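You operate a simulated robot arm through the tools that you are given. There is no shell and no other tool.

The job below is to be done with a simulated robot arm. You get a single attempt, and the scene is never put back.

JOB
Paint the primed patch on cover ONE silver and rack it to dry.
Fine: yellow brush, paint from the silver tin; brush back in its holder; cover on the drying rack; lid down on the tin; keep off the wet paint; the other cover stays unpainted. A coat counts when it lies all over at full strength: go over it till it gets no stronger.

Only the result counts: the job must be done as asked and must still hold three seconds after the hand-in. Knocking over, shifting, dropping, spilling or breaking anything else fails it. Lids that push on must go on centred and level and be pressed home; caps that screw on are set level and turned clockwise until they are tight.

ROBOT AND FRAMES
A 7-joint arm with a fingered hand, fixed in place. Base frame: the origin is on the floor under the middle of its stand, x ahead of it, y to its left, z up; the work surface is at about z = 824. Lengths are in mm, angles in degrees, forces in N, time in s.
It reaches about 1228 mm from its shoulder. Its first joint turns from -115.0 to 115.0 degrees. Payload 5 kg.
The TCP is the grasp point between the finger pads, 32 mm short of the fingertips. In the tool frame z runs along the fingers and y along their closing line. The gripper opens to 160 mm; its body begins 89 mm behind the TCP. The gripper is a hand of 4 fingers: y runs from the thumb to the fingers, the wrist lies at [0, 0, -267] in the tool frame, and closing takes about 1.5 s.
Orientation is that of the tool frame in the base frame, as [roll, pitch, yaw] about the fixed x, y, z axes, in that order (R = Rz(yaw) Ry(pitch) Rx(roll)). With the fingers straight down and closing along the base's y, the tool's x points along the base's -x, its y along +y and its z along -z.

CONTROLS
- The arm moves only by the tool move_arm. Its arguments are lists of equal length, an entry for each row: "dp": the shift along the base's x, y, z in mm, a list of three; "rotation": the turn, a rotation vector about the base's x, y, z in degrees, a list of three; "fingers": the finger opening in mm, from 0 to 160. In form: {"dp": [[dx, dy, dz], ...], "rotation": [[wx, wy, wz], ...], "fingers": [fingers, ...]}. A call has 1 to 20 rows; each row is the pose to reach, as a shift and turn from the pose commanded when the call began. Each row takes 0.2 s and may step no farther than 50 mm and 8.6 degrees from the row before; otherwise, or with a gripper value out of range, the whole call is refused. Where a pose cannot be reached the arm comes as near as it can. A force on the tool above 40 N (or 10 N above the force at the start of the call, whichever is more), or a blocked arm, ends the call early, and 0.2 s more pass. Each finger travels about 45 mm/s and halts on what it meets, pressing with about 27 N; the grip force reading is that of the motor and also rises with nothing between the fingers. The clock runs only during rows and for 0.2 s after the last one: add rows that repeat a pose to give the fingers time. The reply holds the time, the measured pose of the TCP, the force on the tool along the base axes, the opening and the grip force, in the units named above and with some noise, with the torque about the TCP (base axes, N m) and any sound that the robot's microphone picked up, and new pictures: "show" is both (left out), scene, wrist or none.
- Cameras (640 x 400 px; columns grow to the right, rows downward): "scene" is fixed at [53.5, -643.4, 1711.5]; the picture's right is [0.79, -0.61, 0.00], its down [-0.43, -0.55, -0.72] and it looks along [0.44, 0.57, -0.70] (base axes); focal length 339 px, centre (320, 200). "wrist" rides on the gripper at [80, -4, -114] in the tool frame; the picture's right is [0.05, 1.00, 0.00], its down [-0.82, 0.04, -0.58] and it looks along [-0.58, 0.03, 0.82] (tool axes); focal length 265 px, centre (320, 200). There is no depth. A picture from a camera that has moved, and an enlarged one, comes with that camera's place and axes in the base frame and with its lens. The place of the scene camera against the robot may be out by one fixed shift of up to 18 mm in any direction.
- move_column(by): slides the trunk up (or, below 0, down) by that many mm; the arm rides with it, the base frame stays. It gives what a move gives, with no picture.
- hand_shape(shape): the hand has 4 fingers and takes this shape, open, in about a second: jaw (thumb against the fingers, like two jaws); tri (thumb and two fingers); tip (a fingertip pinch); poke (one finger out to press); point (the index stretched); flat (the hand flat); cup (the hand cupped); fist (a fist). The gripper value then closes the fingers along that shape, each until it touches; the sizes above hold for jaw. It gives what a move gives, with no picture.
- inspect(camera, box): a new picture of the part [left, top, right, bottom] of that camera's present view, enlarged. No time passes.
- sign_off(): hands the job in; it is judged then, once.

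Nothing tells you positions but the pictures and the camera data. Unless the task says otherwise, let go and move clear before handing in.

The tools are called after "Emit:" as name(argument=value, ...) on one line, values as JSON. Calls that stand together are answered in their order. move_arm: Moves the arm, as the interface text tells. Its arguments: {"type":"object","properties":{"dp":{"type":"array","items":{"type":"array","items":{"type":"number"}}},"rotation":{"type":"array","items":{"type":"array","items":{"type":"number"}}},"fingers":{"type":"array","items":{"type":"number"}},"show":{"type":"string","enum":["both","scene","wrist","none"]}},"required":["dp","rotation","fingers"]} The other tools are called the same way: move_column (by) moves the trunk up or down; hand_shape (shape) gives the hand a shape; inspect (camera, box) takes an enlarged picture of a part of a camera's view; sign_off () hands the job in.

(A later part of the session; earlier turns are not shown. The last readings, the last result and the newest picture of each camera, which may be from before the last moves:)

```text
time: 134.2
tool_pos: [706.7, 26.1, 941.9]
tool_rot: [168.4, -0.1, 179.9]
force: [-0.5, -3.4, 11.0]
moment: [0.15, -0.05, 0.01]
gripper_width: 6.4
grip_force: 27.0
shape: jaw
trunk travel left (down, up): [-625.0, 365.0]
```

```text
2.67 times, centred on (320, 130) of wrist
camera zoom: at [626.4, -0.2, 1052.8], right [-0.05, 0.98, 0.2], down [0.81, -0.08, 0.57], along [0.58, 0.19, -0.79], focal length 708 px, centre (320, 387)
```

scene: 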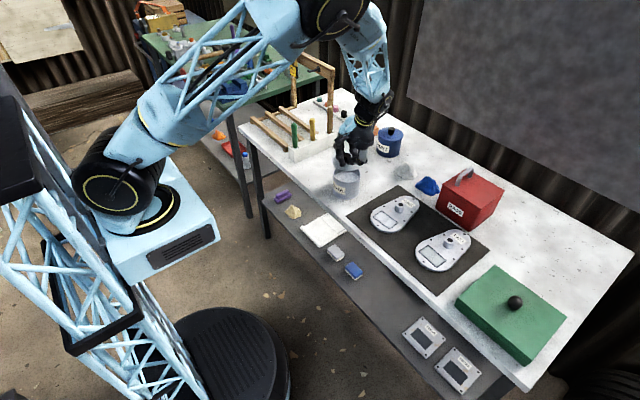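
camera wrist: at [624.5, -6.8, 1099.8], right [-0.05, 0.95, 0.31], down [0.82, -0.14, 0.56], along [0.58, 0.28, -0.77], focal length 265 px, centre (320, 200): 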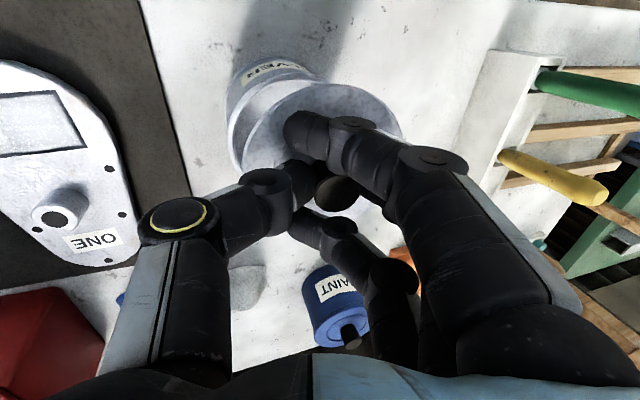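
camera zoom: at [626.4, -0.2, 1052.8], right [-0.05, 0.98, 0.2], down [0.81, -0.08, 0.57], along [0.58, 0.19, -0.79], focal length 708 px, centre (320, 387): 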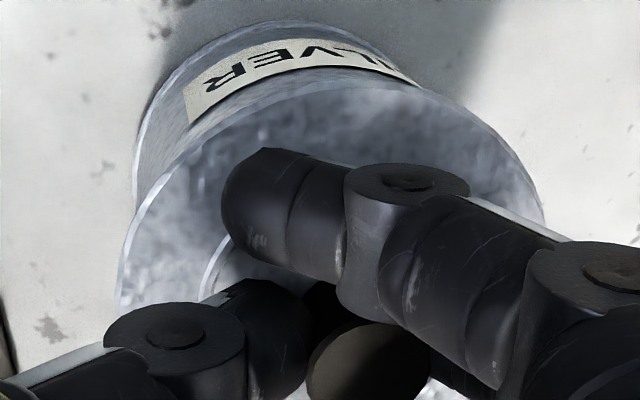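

The lid sits on the rim with its edges flush. I'll release the knob gently and back off upward to look.

Emit:
move_arm(dp=[[0, 0, 1], [0, 0, 2], [0, 0, 2], [0, 0, 2], [0, 0, 2], [0, 0, 2]], rotation=[[0, 0, 0], [0, 0, 0], [0, 0, 0], [0, 0, 0], [0, 0, 0], [0, 0, 0]], fingers=[5, 15, 30, 50, 70, 70], show="none")

Emit:
inspect(camera="scene", box=[328, 150, 380, 196])

Emit:
inspect(camera="wrist", box=[200, 55, 440, 235])

```text
time: 135.6
tool_pos: [706.2, 28.3, 945.4]
tool_rot: [168.5, 0.2, 180.0]
force: [-0.7, 6.5, 21.0]
moment: [-0.29, -0.01, 0.01]
gripper_width: 59.1
grip_force: 0.1
shape: jaw
trunk travel left (down, up): [-625.0, 365.0]
```

```text
8.70 times, centred on (354, 173) of scene
camera zoom: at [53.5, -643.4, 1711.5], right [0.79, -0.61, 0.0], down [-0.43, -0.55, -0.72], along [0.44, 0.57, -0.7], focal length 2947 px, centre (24, 435)
```

zoom: 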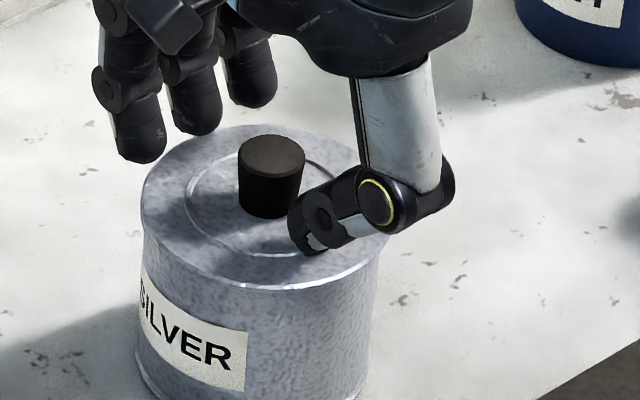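

```text
2.22 times, centred on (320, 145) of wrist
camera zoom: at [626.1, 2.4, 1055.2], right [-0.05, 0.98, 0.2], down [0.81, -0.07, 0.58], along [0.58, 0.19, -0.79], focal length 590 px, centre (320, 322)
```

zoom: 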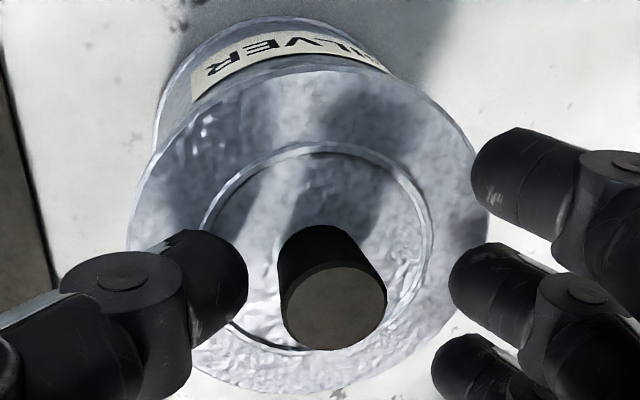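

The thumb is touching the lid plate as it opens. I'll raise the hand clear right away.

Emit:
move_arm(dp=[[0, 0, 8], [0, 0, 25], [0, 0, 60], [0, -5, 100]], rotation=[[0, 0, 0], [0, 0, 0], [-4, 0, 0], [-11, 0, 0]], fingers=[60, 70, 80, 80], show="wrist")

Emit:
inspect(camera="scene", box=[328, 150, 380, 202])

Emit:
inspect(camera="wrist", box=[200, 55, 440, 235])

```text
time: 136.6
tool_pos: [706.7, 20.7, 1043.1]
tool_rot: [179.6, 0.0, 179.9]
force: [-0.3, 0.7, 0.1]
moment: [0.0, -0.04, 0.02]
gripper_width: 79.3
grip_force: 0.1
shape: jaw
trunk travel left (down, up): [-625.0, 365.0]
camera wrist: at [626.8, 15.7, 1157.8], right [-0.05, 1.0, 0.01], down [0.82, 0.04, 0.58], along [0.58, 0.03, -0.82], focal length 265 px, centre (320, 200)
```

wrist: 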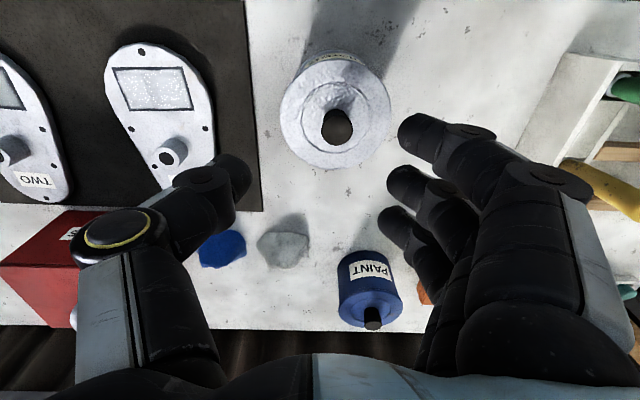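

```text
7.69 times, centred on (354, 176) of scene
camera zoom: at [53.5, -643.4, 1711.5], right [0.79, -0.61, 0.0], down [-0.43, -0.55, -0.72], along [0.44, 0.57, -0.7], focal length 2607 px, centre (58, 385)
```

zoom: 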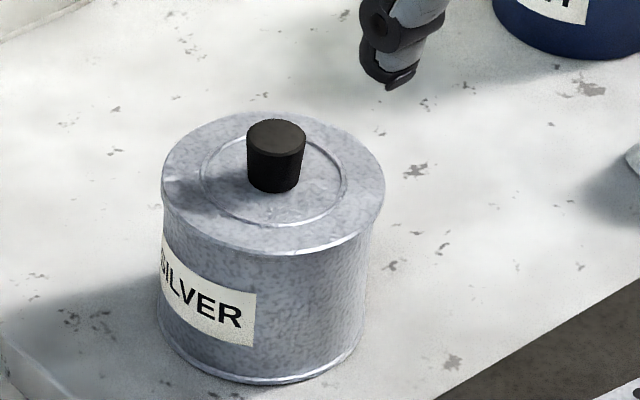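

```text
2.22 times, centred on (320, 145) of wrist
camera zoom: at [626.8, 15.7, 1157.8], right [-0.05, 1.0, 0.01], down [0.82, 0.04, 0.58], along [0.58, 0.03, -0.82], focal length 590 px, centre (320, 322)
```

zoom: 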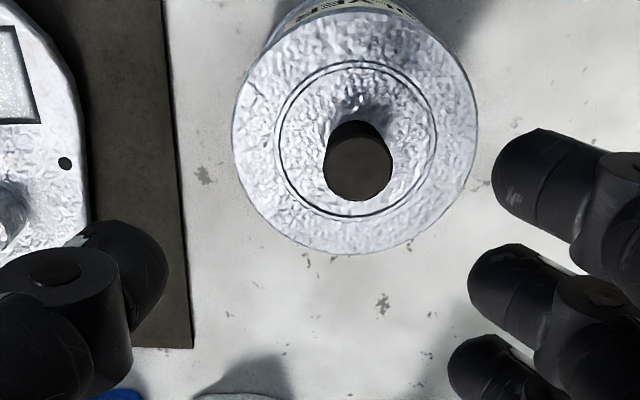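

The lid is centred, with even overhang on both sides. I'll make a fist to press it home from above the knob.

Emit:
hand_shape(shape="fist")

Emit:
move_arm(dp=[[0, 5, 0], [2, 15, 0]], rotation=[[0, 0, 0], [0, 0, 0]], fingers=[0, 0], show="both")

Emit:
inspect(camera="scene", box=[310, 90, 400, 200])

```text
time: 137.5
tool_pos: [706.9, 19.9, 1044.5]
tool_rot: [179.5, -0.2, -180.0]
force: [-0.5, -0.3, 0.7]
moment: [0.01, 0.03, 0.0]
gripper_width: 0.4
grip_force: 0.1
shape: fist
trunk travel left (down, up): [-625.0, 365.0]
```

```text
time: 138.1
tool_pos: [708.7, 34.7, 1043.9]
tool_rot: [179.6, 0.0, -180.0]
force: [0.1, 0.5, 0.5]
moment: [0.02, -0.02, 0.0]
gripper_width: 0.1
grip_force: 0.0
shape: fist
trunk travel left (down, up): [-625.0, 365.0]
camera wrist: at [629.0, 30.7, 1156.9], right [-0.05, 1.0, 0.01], down [0.82, 0.04, 0.58], along [0.58, 0.04, -0.82], focal length 265 px, centre (320, 200)
```

scene: 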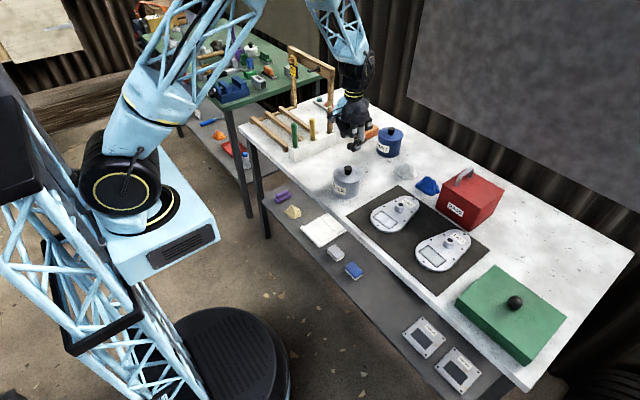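
wrist: 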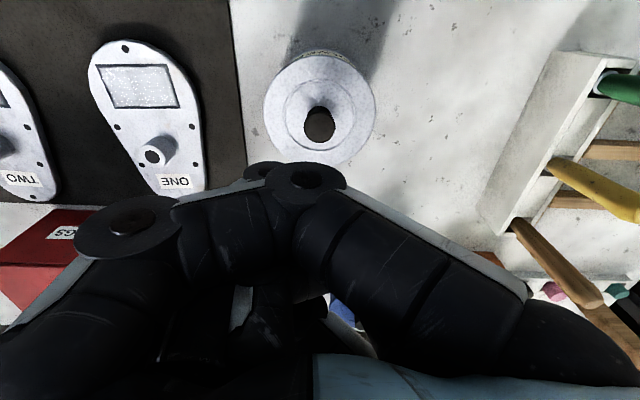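

```text
3.64 times, centred on (355, 145) of scene
camera zoom: at [53.5, -643.4, 1711.5], right [0.79, -0.61, 0.0], down [-0.43, -0.55, -0.72], along [0.44, 0.57, -0.7], focal length 1232 px, centre (193, 400)
```

zoom: 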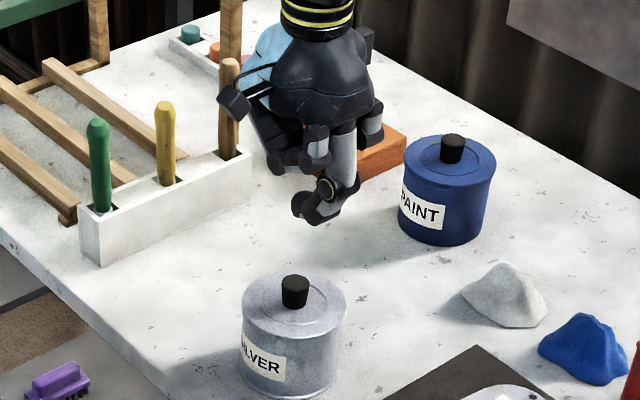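

The fist's lowest part is the off-centre thumb, so closed fingertips will press more truly. I'll close the jaw fully and centre over the knob at about (708, 36).

Emit:
hand_shape(shape="jaw")

Emit:
move_arm(dp=[[-1, 0, 0], [-2, 1, -10], [-3, 1.5, -20], [-3, 1.5, -30], [-3, 1.5, -40], [-3, 1.5, -40], [-3, 1.5, -40], [-3, 1.5, -40], [-3, 1.5, -40], [-3, 1.5, -40]], rotation=[[0.4, 0, 0], [0.4, 0, 0], [0.4, 0, 0], [0.4, 0, 0], [0.4, 0, 0], [0.4, 0, 0], [0.4, 0, 0], [0.4, 0, 0], [0.4, 0, 0], [0.4, 0, 0]], fingers=[0, 0, 0, 0, 0, 0, 0, 0, 0, 0], show="both")

Emit:
inspect(camera="scene", box=[310, 110, 400, 210])

Emit:
inspect(camera="wrist", box=[200, 55, 440, 235])

```text
time: 139.0
tool_pos: [708.6, 34.8, 1044.2]
tool_rot: [179.4, 0.0, -180.0]
force: [0.9, 0.1, 0.0]
moment: [0.02, -0.02, 0.02]
gripper_width: 160.2
grip_force: 0.1
shape: jaw
trunk travel left (down, up): [-625.0, 365.0]
```

```text
time: 141.2
tool_pos: [704.9, 38.3, 1003.8]
tool_rot: [179.1, 0.0, -180.0]
force: [0.2, 0.4, 0.6]
moment: [0.04, 0.0, 0.0]
gripper_width: 0.2
grip_force: 22.4
shape: jaw
trunk travel left (down, up): [-625.0, 365.0]
camera wrist: at [625.3, 32.1, 1117.2], right [-0.05, 1.0, 0.02], down [0.82, 0.03, 0.58], along [0.58, 0.04, -0.82], focal length 265 px, centre (320, 200)
```

scene: 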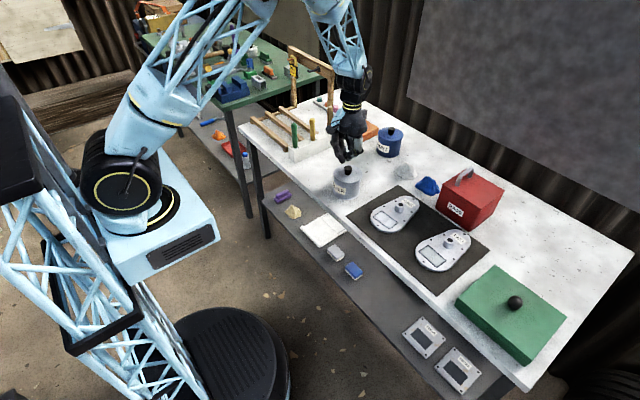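
wrist: 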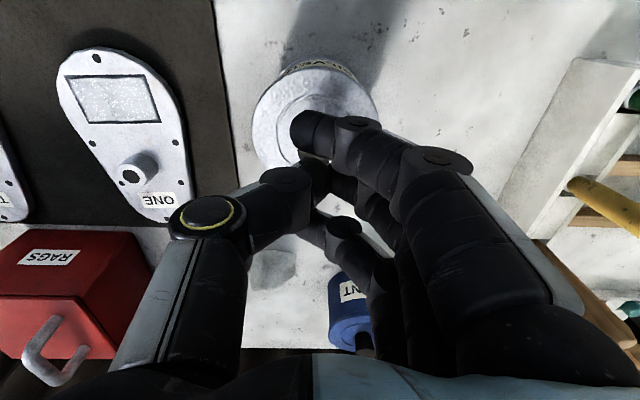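

```text
4.00 times, centred on (355, 160) of scene
camera zoom: at [53.5, -643.4, 1711.5], right [0.79, -0.61, 0.0], down [-0.43, -0.55, -0.72], along [0.44, 0.57, -0.7], focal length 1356 px, centre (180, 360)
```

zoom: 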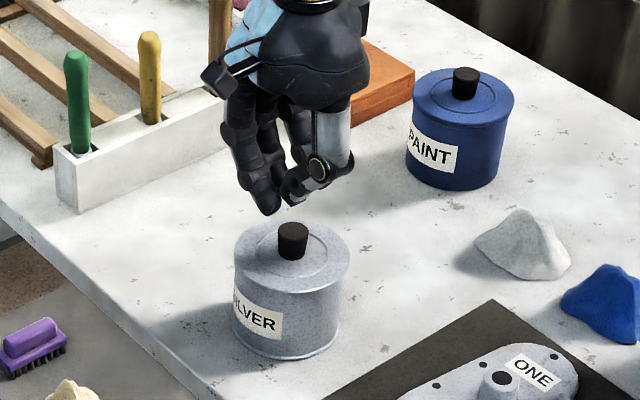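

```text
2.22 times, centred on (320, 145) of wrist
camera zoom: at [625.3, 32.1, 1117.2], right [-0.05, 1.0, 0.02], down [0.82, 0.03, 0.58], along [0.58, 0.04, -0.82], focal length 590 px, centre (320, 322)
```

zoom: 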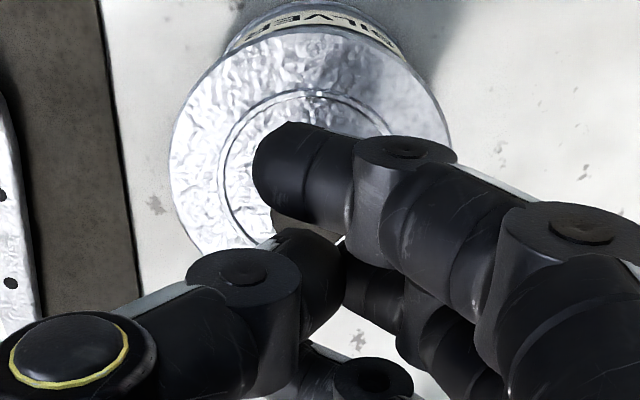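

Emit:
move_arm(dp=[[0, -1, -20], [0, -1, -30], [0, -1, -34]], rotation=[[0.4, 0, 0], [0.8, 0, 0], [0.8, 0, 0]], fingers=[0, 0, 0], show="none")

Emit:
inspect(camera="scene", box=[320, 130, 390, 200])

Emit:
inspect(camera="wrist", box=[200, 55, 440, 235])

```text
time: 142.0
tool_pos: [705.6, 36.6, 969.5]
tool_rot: [178.3, 0.1, 180.0]
force: [-0.3, 0.1, 10.1]
moment: [0.14, 0.0, 0.02]
gripper_width: 0.1
grip_force: 27.6
shape: jaw
trunk travel left (down, up): [-625.0, 365.0]
```

```text
5.71 times, centred on (355, 165) of scene
camera zoom: at [53.5, -643.4, 1711.5], right [0.79, -0.61, 0.0], down [-0.43, -0.55, -0.72], along [0.44, 0.57, -0.7], focal length 1936 px, centre (120, 400)
```

zoom: 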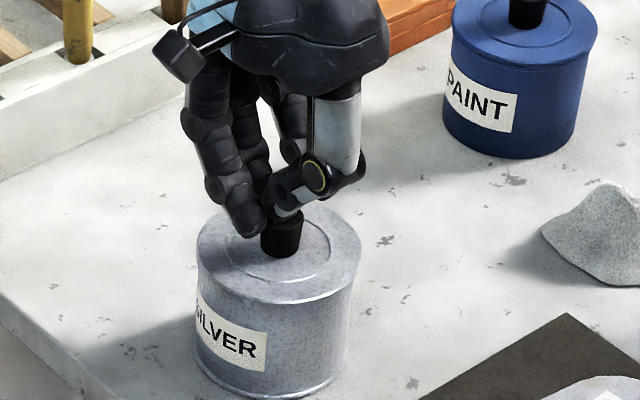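

```text
2.22 times, centred on (320, 145) of wrist
camera zoom: at [625.8, 29.3, 1083.4], right [-0.05, 1.0, 0.03], down [0.81, 0.02, 0.58], along [0.58, 0.05, -0.81], focal length 590 px, centre (320, 322)
```

zoom: 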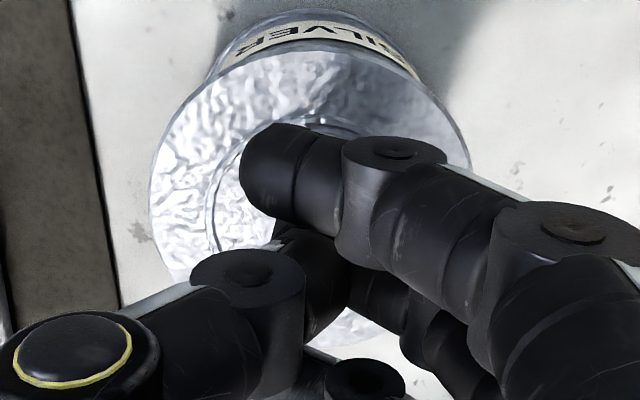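

Contact is toward the +y edge of the knob, about 14 mm off the tool axis. I'll back off, shift -12 mm in y so the press is central, and press again.

Emit:
move_arm(dp=[[0, 0, 4], [0, -6, 4], [0, -12, 4], [0, -12, 1], [0, -12, -1]], rotation=[[0, 0, 0], [0, 0, 0], [0, 0, 0], [0, 0, 0], [0, 0, 0]], fingers=[0, 0, 0, 0, 0], show="none")

Emit:
inspect(camera="scene", box=[320, 130, 390, 200])

```text
time: 143.2
tool_pos: [704.2, 25.3, 969.6]
tool_rot: [178.3, 0.1, 180.0]
force: [0.4, 0.9, 21.7]
moment: [0.28, 0.03, -0.04]
gripper_width: 0.3
grip_force: 26.5
shape: jaw
trunk travel left (down, up): [-625.0, 365.0]
```

```text
5.71 times, centred on (355, 165) of scene
camera zoom: at [53.5, -643.4, 1711.5], right [0.79, -0.61, 0.0], down [-0.43, -0.55, -0.72], along [0.44, 0.57, -0.7], focal length 1936 px, centre (120, 400)
```

zoom: 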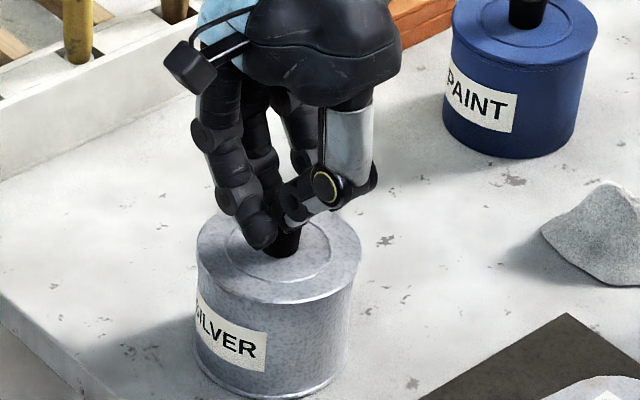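

Emit:
move_arm(dp=[[1, 0, -1], [2, 0, -2], [2, 0, -2.5]], rotation=[[0, 0, 0], [0, 0, 0], [0, 0, 0]], fingers=[0, 0, 0], show="none")

Emit:
inspect(camera="scene", box=[328, 150, 380, 202])

```text
time: 144.0
tool_pos: [705.9, 24.8, 968.2]
tool_rot: [178.2, 0.2, 179.9]
force: [-5.3, -0.3, 27.4]
moment: [0.3, 0.2, 0.06]
gripper_width: 0.2
grip_force: 27.5
shape: jaw
trunk travel left (down, up): [-625.0, 365.0]
stopped in row 3: the force on the tool passed its limit at 41 N (the readings are from after the stop); the commanded pose is now the measured one
```

```text
7.69 times, centred on (354, 176) of scene
camera zoom: at [53.5, -643.4, 1711.5], right [0.79, -0.61, 0.0], down [-0.43, -0.55, -0.72], along [0.44, 0.57, -0.7], focal length 2607 px, centre (58, 385)
```

zoom: 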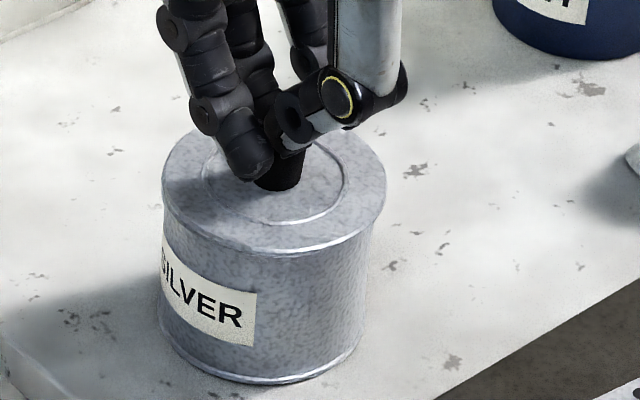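

The lid held firm at 41 N without moving. I'll hold a steady press for a moment, then lift away and check the lid closely.

Emit:
move_arm(dp=[[0, 0, -0.4], [0, 0, -0.8], [0, 0, -1], [0, 0, -1]], rotation=[[0, 0, 0], [0, 0, 0], [0, 0, 0], [0, 0, 0]], fingers=[0, 0, 0, 0], show="none")

Emit:
move_arm(dp=[[0, 0, 5], [0, 0, 25], [-20, 0, 65], [-50, 5, 80], [-80, 10, 80]], rotation=[[0, 0, 0], [0.8, 0, 0], [1.7, 0, 0], [1.7, 0, 0], [1.7, 0, 0]], fingers=[0, 0, 30, 60, 80], show="both")

Emit:
inspect(camera="scene", box=[334, 160, 374, 196])

Emit:
inspect(camera="wrist", box=[240, 80, 400, 220])

Emit:
inspect(camera="scene", box=[366, 118, 410, 162])

```text
time: 145.1
tool_pos: [707.5, 25.1, 968.4]
tool_rot: [178.3, 0.3, 179.9]
force: [-4.0, -1.7, 25.9]
moment: [0.23, 0.22, 0.07]
gripper_width: 0.0
grip_force: 27.3
shape: jaw
trunk travel left (down, up): [-625.0, 365.0]
stopped in row 4: the force on the tool passed its limit at 40 N (the readings are from after the stop); the commanded pose is now the measured one
```

```text
time: 146.3
tool_pos: [624.6, 36.5, 1048.5]
tool_rot: [176.7, 0.1, 179.9]
force: [0.0, -0.1, 0.3]
moment: [0.03, 0.0, 0.0]
gripper_width: 45.5
grip_force: 0.0
shape: jaw
trunk travel left (down, up): [-625.0, 365.0]
camera wrist: at [546.1, 25.6, 1161.4], right [-0.05, 1.0, 0.06], down [0.81, 0.01, 0.58], along [0.58, 0.08, -0.81], focal length 265 px, centre (320, 200)
```

scene: 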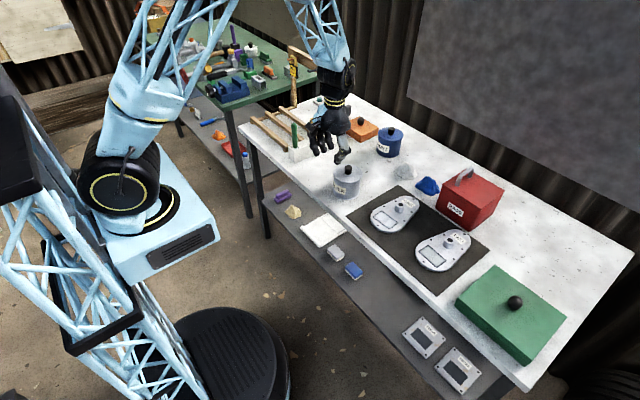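
wrist: 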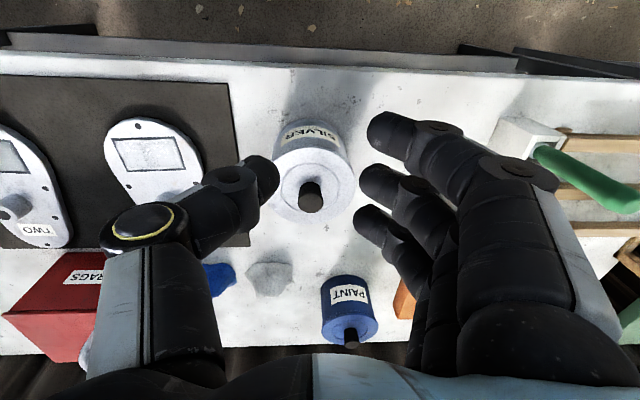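

```text
11.11 times, centred on (354, 178) of scene
camera zoom: at [53.5, -643.4, 1711.5], right [0.79, -0.61, 0.0], down [-0.43, -0.55, -0.72], along [0.44, 0.57, -0.7], focal length 3765 px, centre (-58, 444)
```

zoom: 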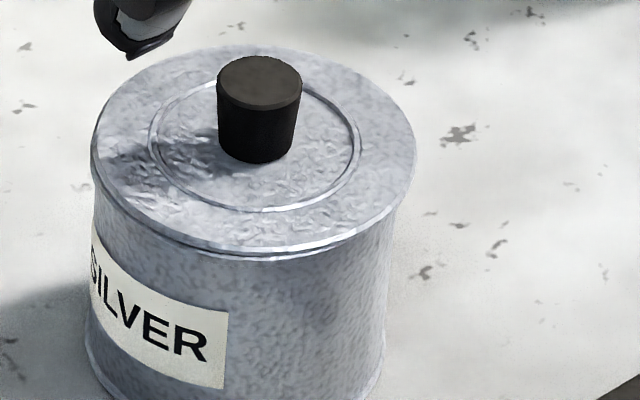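

```text
2.86 times, centred on (320, 150) of wrist
camera zoom: at [546.1, 25.6, 1161.4], right [-0.05, 1.0, 0.06], down [0.81, 0.01, 0.58], along [0.58, 0.08, -0.81], focal length 758 px, centre (320, 343)
```

zoom: 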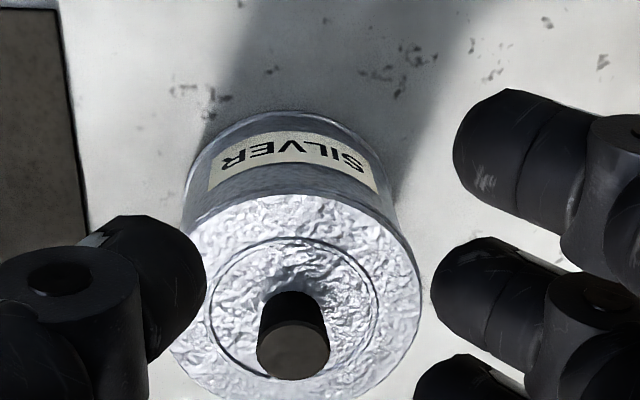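

```text
9.09 times, centred on (388, 140) of scene
camera zoom: at [53.5, -643.4, 1711.5], right [0.79, -0.61, 0.0], down [-0.43, -0.55, -0.72], along [0.44, 0.57, -0.7], focal length 3081 px, centre (-298, 746)
```

zoom: 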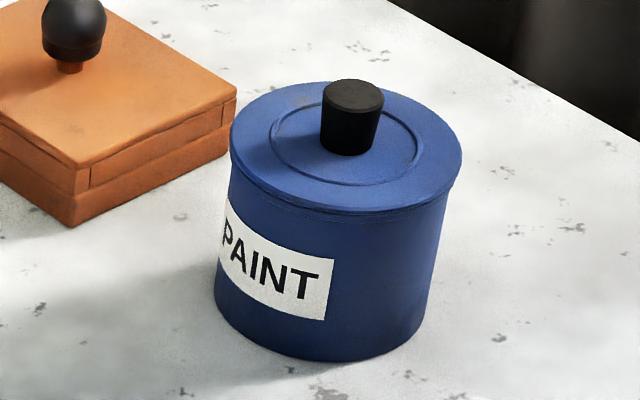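

The silver lid now sits just like the closed PAINT tin's lid. Next I'll look at the drying rack from above to plan the cover's placement.

Emit:
move_arm(dp=[[-10, 40, 20], [-20, 80, 40], [-25, 125, 52], [-25, 170, 52], [-25, 215, 52], [-25, 260, 52], [-25, 305, 52], [-25, 350, 52], [-25, 395, 52], [-25, 440, 52]], rotation=[[-1.5, 0, 0], [-3.3, 0, 0], [-3.3, 0, 0], [-3.3, 0, 0], [-3.3, 0, 0], [-3.3, 0, 0], [-3.3, 0, 0], [-3.3, 0, 0], [-3.3, 0, 0], [-3.3, 0, 0]], fingers=[100, 120, 140, 160, 160, 160, 160, 160, 160, 160], show="both")

Emit:
inspect(camera="wrist", box=[200, 40, 500, 230])

Emit:
inspect(camera="wrist", box=[200, 200, 500, 360])

```text
time: 148.5
tool_pos: [602.0, 474.8, 1098.9]
tool_rot: [-180.0, 0.0, 179.8]
force: [-0.7, 0.8, -0.2]
moment: [-0.03, -0.01, -0.04]
gripper_width: 159.9
grip_force: 0.1
shape: jaw
trunk travel left (down, up): [-625.0, 365.0]
camera wrist: at [521.7, 471.2, 1211.9], right [-0.05, 1.0, 0.0], down [0.81, 0.04, 0.58], along [0.58, 0.03, -0.82], focal length 265 px, centre (320, 200)
```

scene: 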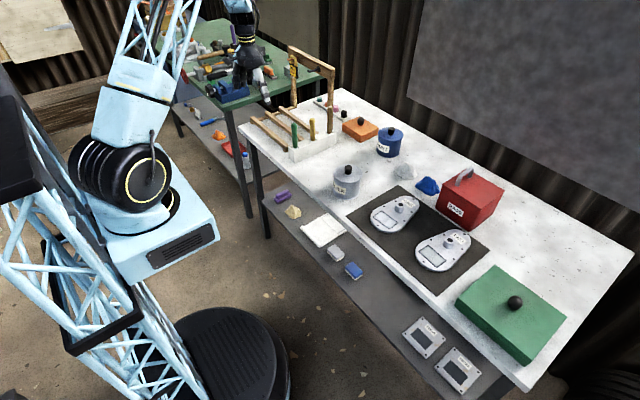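
wrist: 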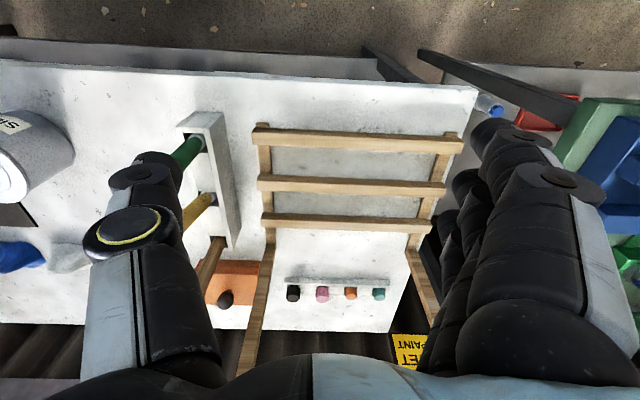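

```text
2.11 times, centred on (350, 135) of wrist
camera zoom: at [521.7, 471.2, 1211.9], right [-0.05, 1.0, 0.0], down [0.81, 0.04, 0.58], along [0.58, 0.03, -0.82], focal length 559 px, centre (257, 337)
```

zoom: 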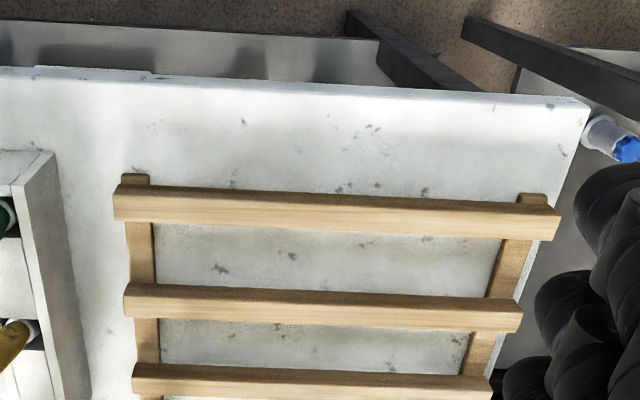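

```text
2.13 times, centred on (350, 280) of wrist
camera zoom: at [521.7, 471.2, 1211.9], right [-0.05, 1.0, 0.0], down [0.81, 0.04, 0.58], along [0.58, 0.03, -0.82], focal length 566 px, centre (256, 29)
```

zoom: 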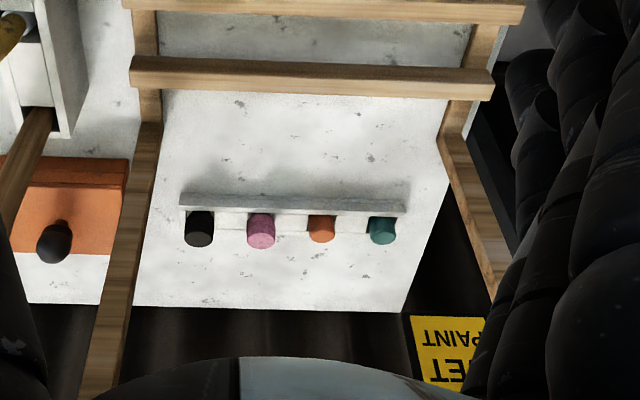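

The rack slats have tops at z ≈ 852, near x ≈ 663–685, 737–759 and 812–834, and they run from y ≈ 383 to 682. The cover's length along x spans all three. To keep it from drooping I'll grip the boss along x, so I'll return to cover ONE turning the hand -90°.

Emit:
move_arm(dp=[[8, -48, 0], [16, -96, 0], [24, -144, 0], [32, -192, 0], [40, -240, 0], [48, -288, 0], [56, -336, 0], [64, -384, 0], [72, -432, 0], [80, -480, 0], [88, -528, 0], [96, -576, 0]], rotation=[[0, 0, -7.5], [0, 0, -15], [0, 0, -22.5], [0, 0, -30], [0, 0, -37.5], [0, 0, -45], [0, 0, -52.5], [0, 0, -60], [0, 0, -67.5], [0, 0, -75], [0, 0, -82.5], [0, 0, -90]], fingers=[140, 120, 100, 80, 80, 80, 80, 80, 80, 80, 80, 80], show="both")

```text
time: 151.1
tool_pos: [697.6, -100.6, 1096.3]
tool_rot: [179.9, 0.1, 89.8]
force: [0.2, -0.6, -0.4]
moment: [0.0, 0.02, 0.05]
gripper_width: 80.6
grip_force: 0.1
shape: jaw
trunk travel left (down, up): [-625.0, 365.0]
camera wrist: at [694.6, -18.8, 1208.9], right [1.0, 0.05, 0.0], down [0.04, -0.81, 0.58], along [0.03, -0.58, -0.82], focal length 265 px, centre (320, 200)
```

scene: 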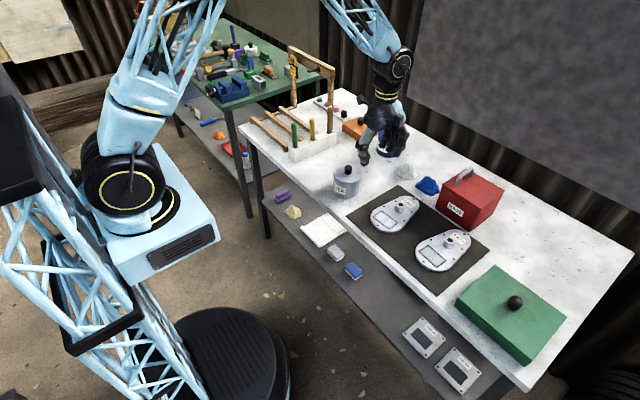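
wrist: 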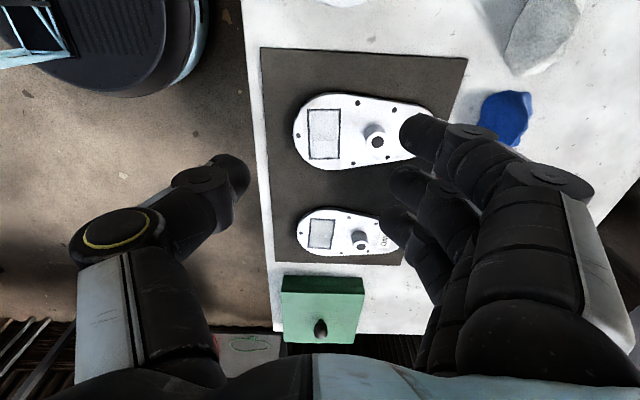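

The hand is turned. I'll measure the boss position from here.

Emit:
inspect(camera="wrist", box=[270, 70, 450, 190])

Emit:
inspect(camera="scene", box=[360, 180, 440, 240])

```text
3.33 times, centred on (360, 130) of wrist
camera zoom: at [694.6, -18.8, 1208.9], right [1.0, 0.05, 0.0], down [0.04, -0.81, 0.58], along [0.03, -0.58, -0.82], focal length 885 px, centre (187, 433)
```

zoom: 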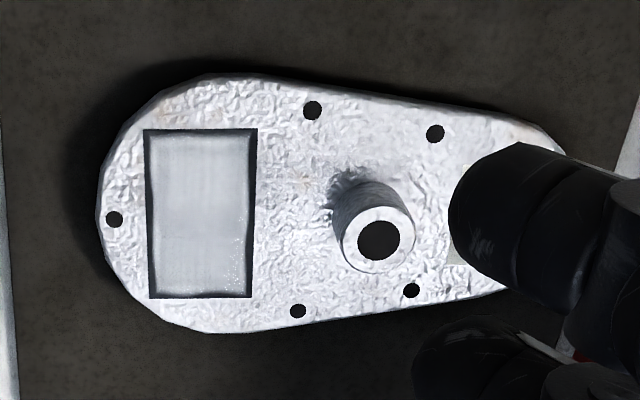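

```text
6.67 times, centred on (400, 210) of scene
camera zoom: at [53.5, -643.4, 1711.5], right [0.79, -0.61, 0.0], down [-0.43, -0.55, -0.72], along [0.44, 0.57, -0.7], focal length 2259 px, centre (-213, 133)
```

zoom: 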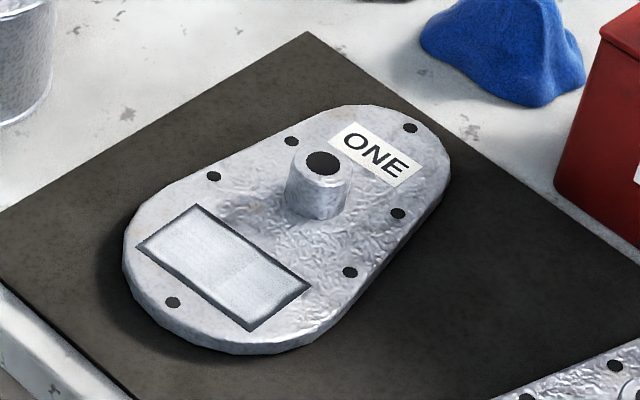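

Emit:
inspect(camera="wrist", box=[300, 100, 350, 165])

Emit:
inspect(camera="wrist", box=[295, 205, 345, 260])

Emit:
inspect(camera="scene", box=[370, 205, 410, 235])

```text
6.15 times, centred on (325, 132) of wrist
camera zoom: at [694.6, -18.8, 1208.9], right [1.0, 0.05, 0.0], down [0.04, -0.81, 0.58], along [0.03, -0.58, -0.82], focal length 1633 px, centre (289, 615)
```

zoom: 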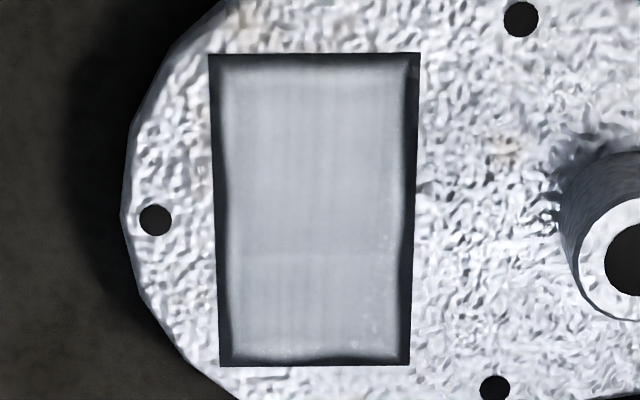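

```text
7.27 times, centred on (320, 232) of wrist
camera zoom: at [694.6, -18.8, 1208.9], right [1.0, 0.05, 0.0], down [0.04, -0.81, 0.58], along [0.03, -0.58, -0.82], focal length 1930 px, centre (320, -36)
```

zoom: 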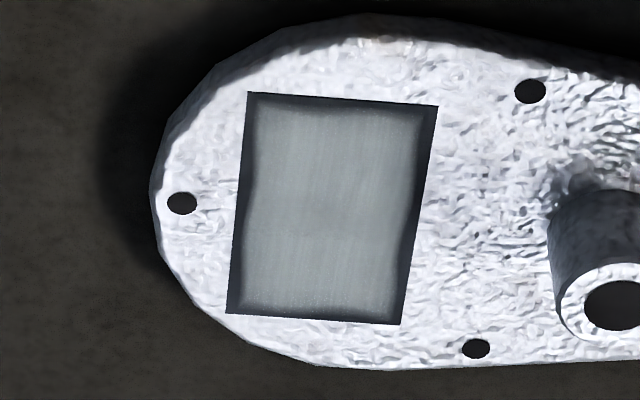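

```text
13.33 times, centred on (390, 220) of scene
camera zoom: at [53.5, -643.4, 1711.5], right [0.79, -0.61, 0.0], down [-0.43, -0.55, -0.72], along [0.44, 0.57, -0.7], focal length 4518 px, centre (-613, -67)
```

zoom: 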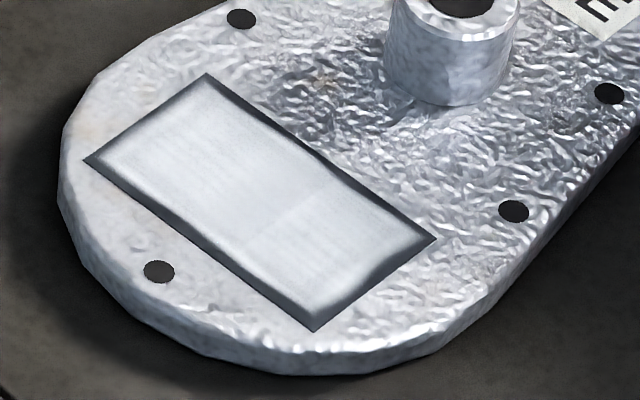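

The boss top is at about (780.5, -161.7, 860), and the cover's long axis is turned about 4° from x. I'll align the grip with that axis and come down over the boss, keeping clear of the patch and the red box.

Emit:
move_arm(dp=[[30, -20, -20], [60, -40, -45], [83, -58, -75], [83, -58, -120], [83, -58, -160], [83, -58, -180]], rotation=[[0, 0, 2], [0, 0, 4], [0, 0, 4], [0, 0, 4], [0, 0, 4], [0, 0, 4]], fingers=[80, 75, 70, 65, 60, 60], show="both")

Emit:
inspect(camera="wrist", box=[200, 80, 440, 260])

Emit:
inspect(camera="scene", box=[350, 130, 470, 240])

```text
time: 152.5
tool_pos: [783.0, -159.4, 917.3]
tool_rot: [179.9, 0.1, 94.0]
force: [-0.1, 0.6, -0.9]
moment: [0.0, -0.02, 0.01]
gripper_width: 60.5
grip_force: 0.1
shape: jaw
trunk travel left (down, up): [-625.0, 365.0]
camera wrist: at [775.0, -78.4, 1030.2], right [0.99, 0.12, 0.0], down [0.1, -0.81, 0.58], along [0.07, -0.58, -0.81], focal length 265 px, centre (320, 200)
```

scene: 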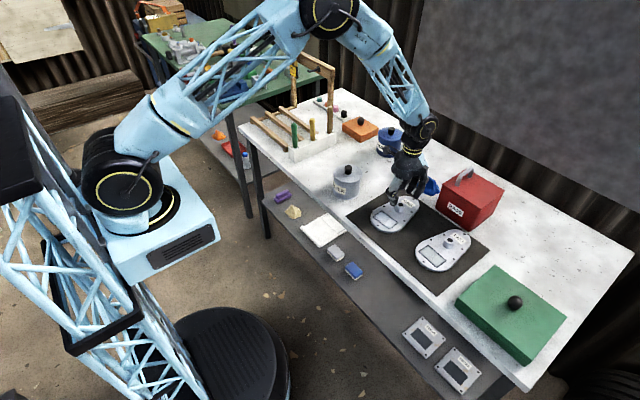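
wrist: 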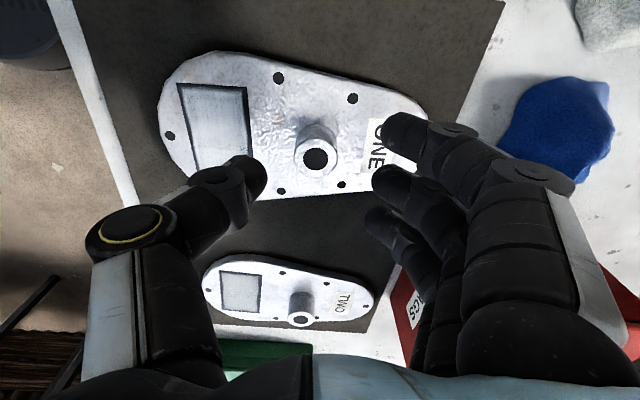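

```text
2.22 times, centred on (320, 170) of wrist
camera zoom: at [775.0, -78.4, 1030.2], right [0.99, 0.12, 0.0], down [0.1, -0.81, 0.58], along [0.07, -0.58, -0.81], focal length 590 px, centre (320, 267)
```

zoom: 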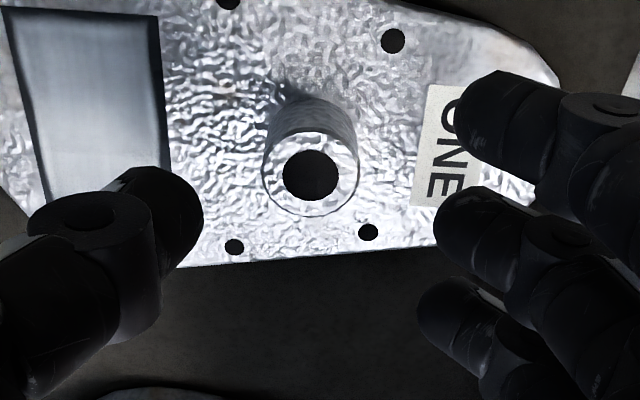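

```text
3.64 times, centred on (410, 185) of scene
camera zoom: at [53.5, -643.4, 1711.5], right [0.79, -0.61, 0.0], down [-0.43, -0.55, -0.72], along [0.44, 0.57, -0.7], focal length 1232 px, centre (-7, 254)
```

zoom: 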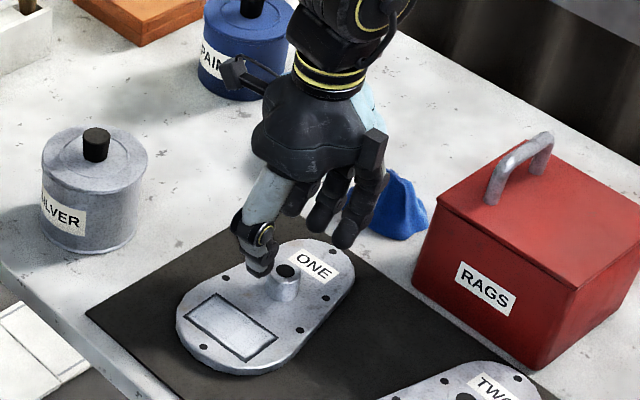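

Emit:
move_arm(dp=[[-1, 0, -20], [-2.3, 0, -35], [-2.3, 0, -43], [-2.3, 0, -45]], rotation=[[0, 0, 0], [0, 0, 0], [0, 0, 0], [0, 0, 0]], fingers=[55, 50, 48, 48], show="none")

Emit:
inspect(camera="wrist", box=[200, 80, 440, 260])

Emit:
inspect(camera="scene", box=[360, 160, 450, 240])

```text
time: 153.5
tool_pos: [779.3, -158.5, 873.9]
tool_rot: [179.9, 0.2, 94.0]
force: [0.3, 0.0, -0.4]
moment: [0.01, -0.02, -0.01]
gripper_width: 48.8
grip_force: 0.0
shape: jaw
trunk travel left (down, up): [-625.0, 365.0]
```

```text
2.22 times, centred on (320, 170) of wrist
camera zoom: at [770.9, -78.1, 985.9], right [0.99, 0.12, 0.0], down [0.1, -0.81, 0.58], along [0.07, -0.58, -0.81], focal length 590 px, centre (320, 267)
```

zoom: 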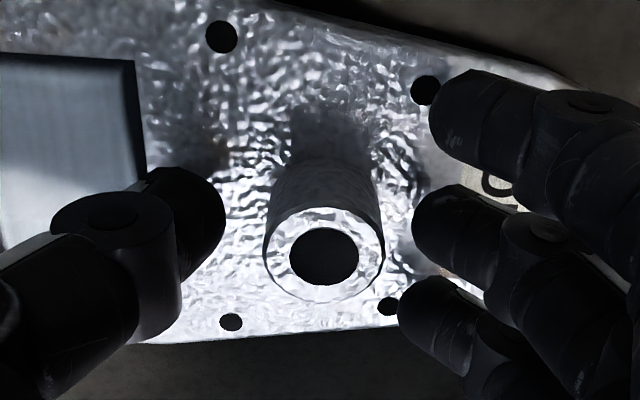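

```text
5.00 times, centred on (405, 200) of scene
camera zoom: at [53.5, -643.4, 1711.5], right [0.79, -0.61, 0.0], down [-0.43, -0.55, -0.72], along [0.44, 0.57, -0.7], focal length 1694 px, centre (-105, 200)
```

zoom: 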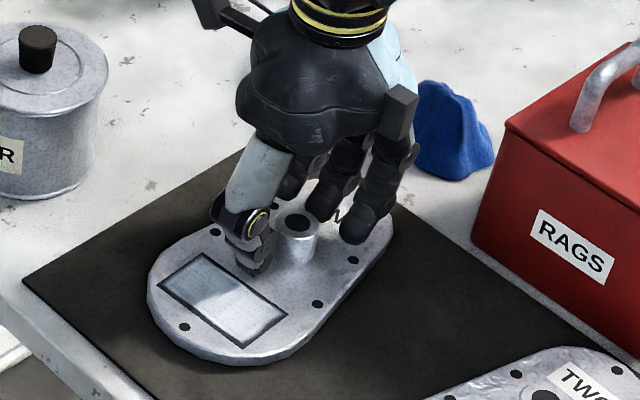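

The fingers straddle the boss, with the thumb clear of the painted patch. Closing on the boss.

Emit:
move_arm(dp=[[1.5, 0, 0], [1.5, 0, -1], [1.5, 0, -1], [1.5, 0, -1], [1.5, 0, -1], [1.5, 0, -1], [1.5, 0, -1], [1.5, 0, -1]], rotation=[[0, 0, 0], [0, 0, 0], [0, 0, 0], [0, 0, 0], [0, 0, 0], [0, 0, 0], [0, 0, 0], [0, 0, 0]], fingers=[40, 30, 20, 10, 0, 0, 0, 0], show="none")

Emit:
inspect(camera="wrist", box=[200, 80, 440, 260])

Emit:
inspect(camera="scene", box=[360, 160, 450, 240])

```text
time: 155.3
tool_pos: [779.8, -159.1, 873.1]
tool_rot: [179.9, 0.3, 94.0]
force: [-0.6, -0.3, -0.6]
moment: [0.06, -0.17, 0.03]
gripper_width: 8.3
grip_force: 27.1
shape: jaw
trunk travel left (down, up): [-625.0, 365.0]
```

```text
2.22 times, centred on (320, 170) of wrist
camera zoom: at [771.6, -78.0, 985.9], right [0.99, 0.12, 0.0], down [0.1, -0.81, 0.58], along [0.07, -0.58, -0.81], focal length 590 px, centre (320, 267)
```

zoom: 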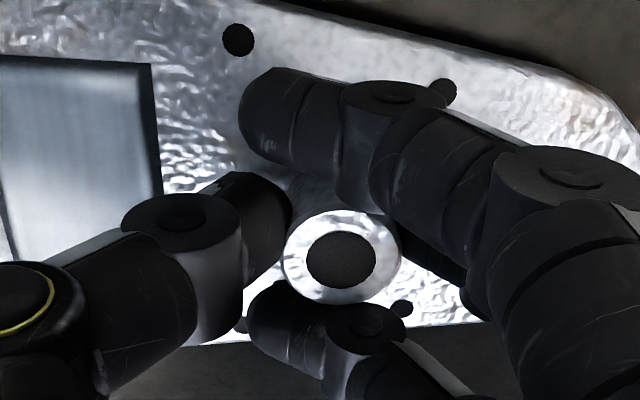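

```text
5.00 times, centred on (405, 200) of scene
camera zoom: at [53.5, -643.4, 1711.5], right [0.79, -0.61, 0.0], down [-0.43, -0.55, -0.72], along [0.44, 0.57, -0.7], focal length 1694 px, centre (-105, 200)
```

zoom: 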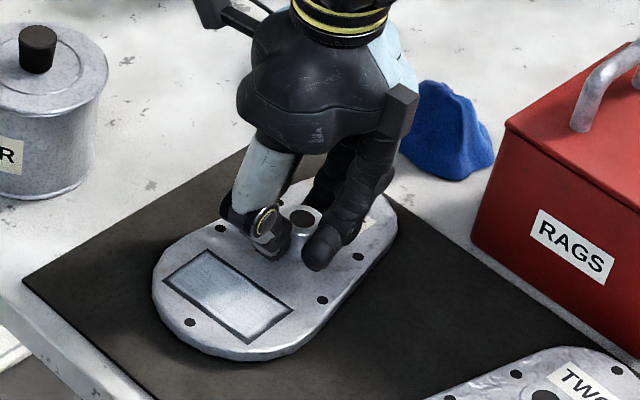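

The boss is held. I'll lift a little and watch how the cover behaves.

Emit:
move_arm(dp=[[0, 0, 6], [0, 0, 14], [0, 0, 25]], rotation=[[0, 0, 0], [0, 0, 0], [0, 0, 0]], fingers=[0, 0, 0], show="none")

Emit:
inspect(camera="scene", box=[360, 160, 450, 240])

Emit:
inspect(camera="wrist", box=[140, 60, 460, 280])

```text
time: 156.1
tool_pos: [781.4, -158.6, 896.9]
tool_rot: [179.9, 0.1, 94.1]
force: [-0.2, 0.0, -2.0]
moment: [0.04, -0.07, -0.01]
gripper_width: 7.6
grip_force: 26.5
shape: jaw
trunk travel left (down, up): [-625.0, 365.0]
```

```text
5.00 times, centred on (405, 200) of scene
camera zoom: at [53.5, -643.4, 1711.5], right [0.79, -0.61, 0.0], down [-0.43, -0.55, -0.72], along [0.44, 0.57, -0.7], focal length 1694 px, centre (-105, 200)
```

zoom: 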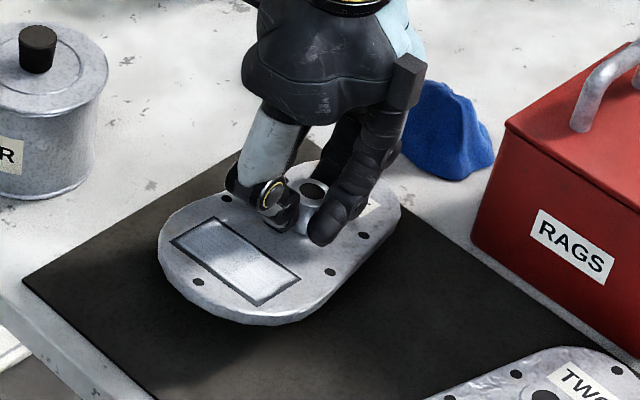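

```text
1.82 times, centred on (300, 170) of wrist
camera zoom: at [772.1, -77.5, 1009.8], right [0.99, 0.12, 0.0], down [0.1, -0.81, 0.58], along [0.07, -0.58, -0.81], focal length 483 px, centre (356, 254)
```

zoom: 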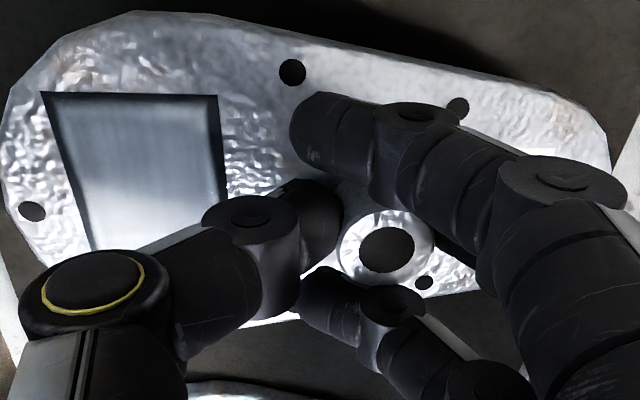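

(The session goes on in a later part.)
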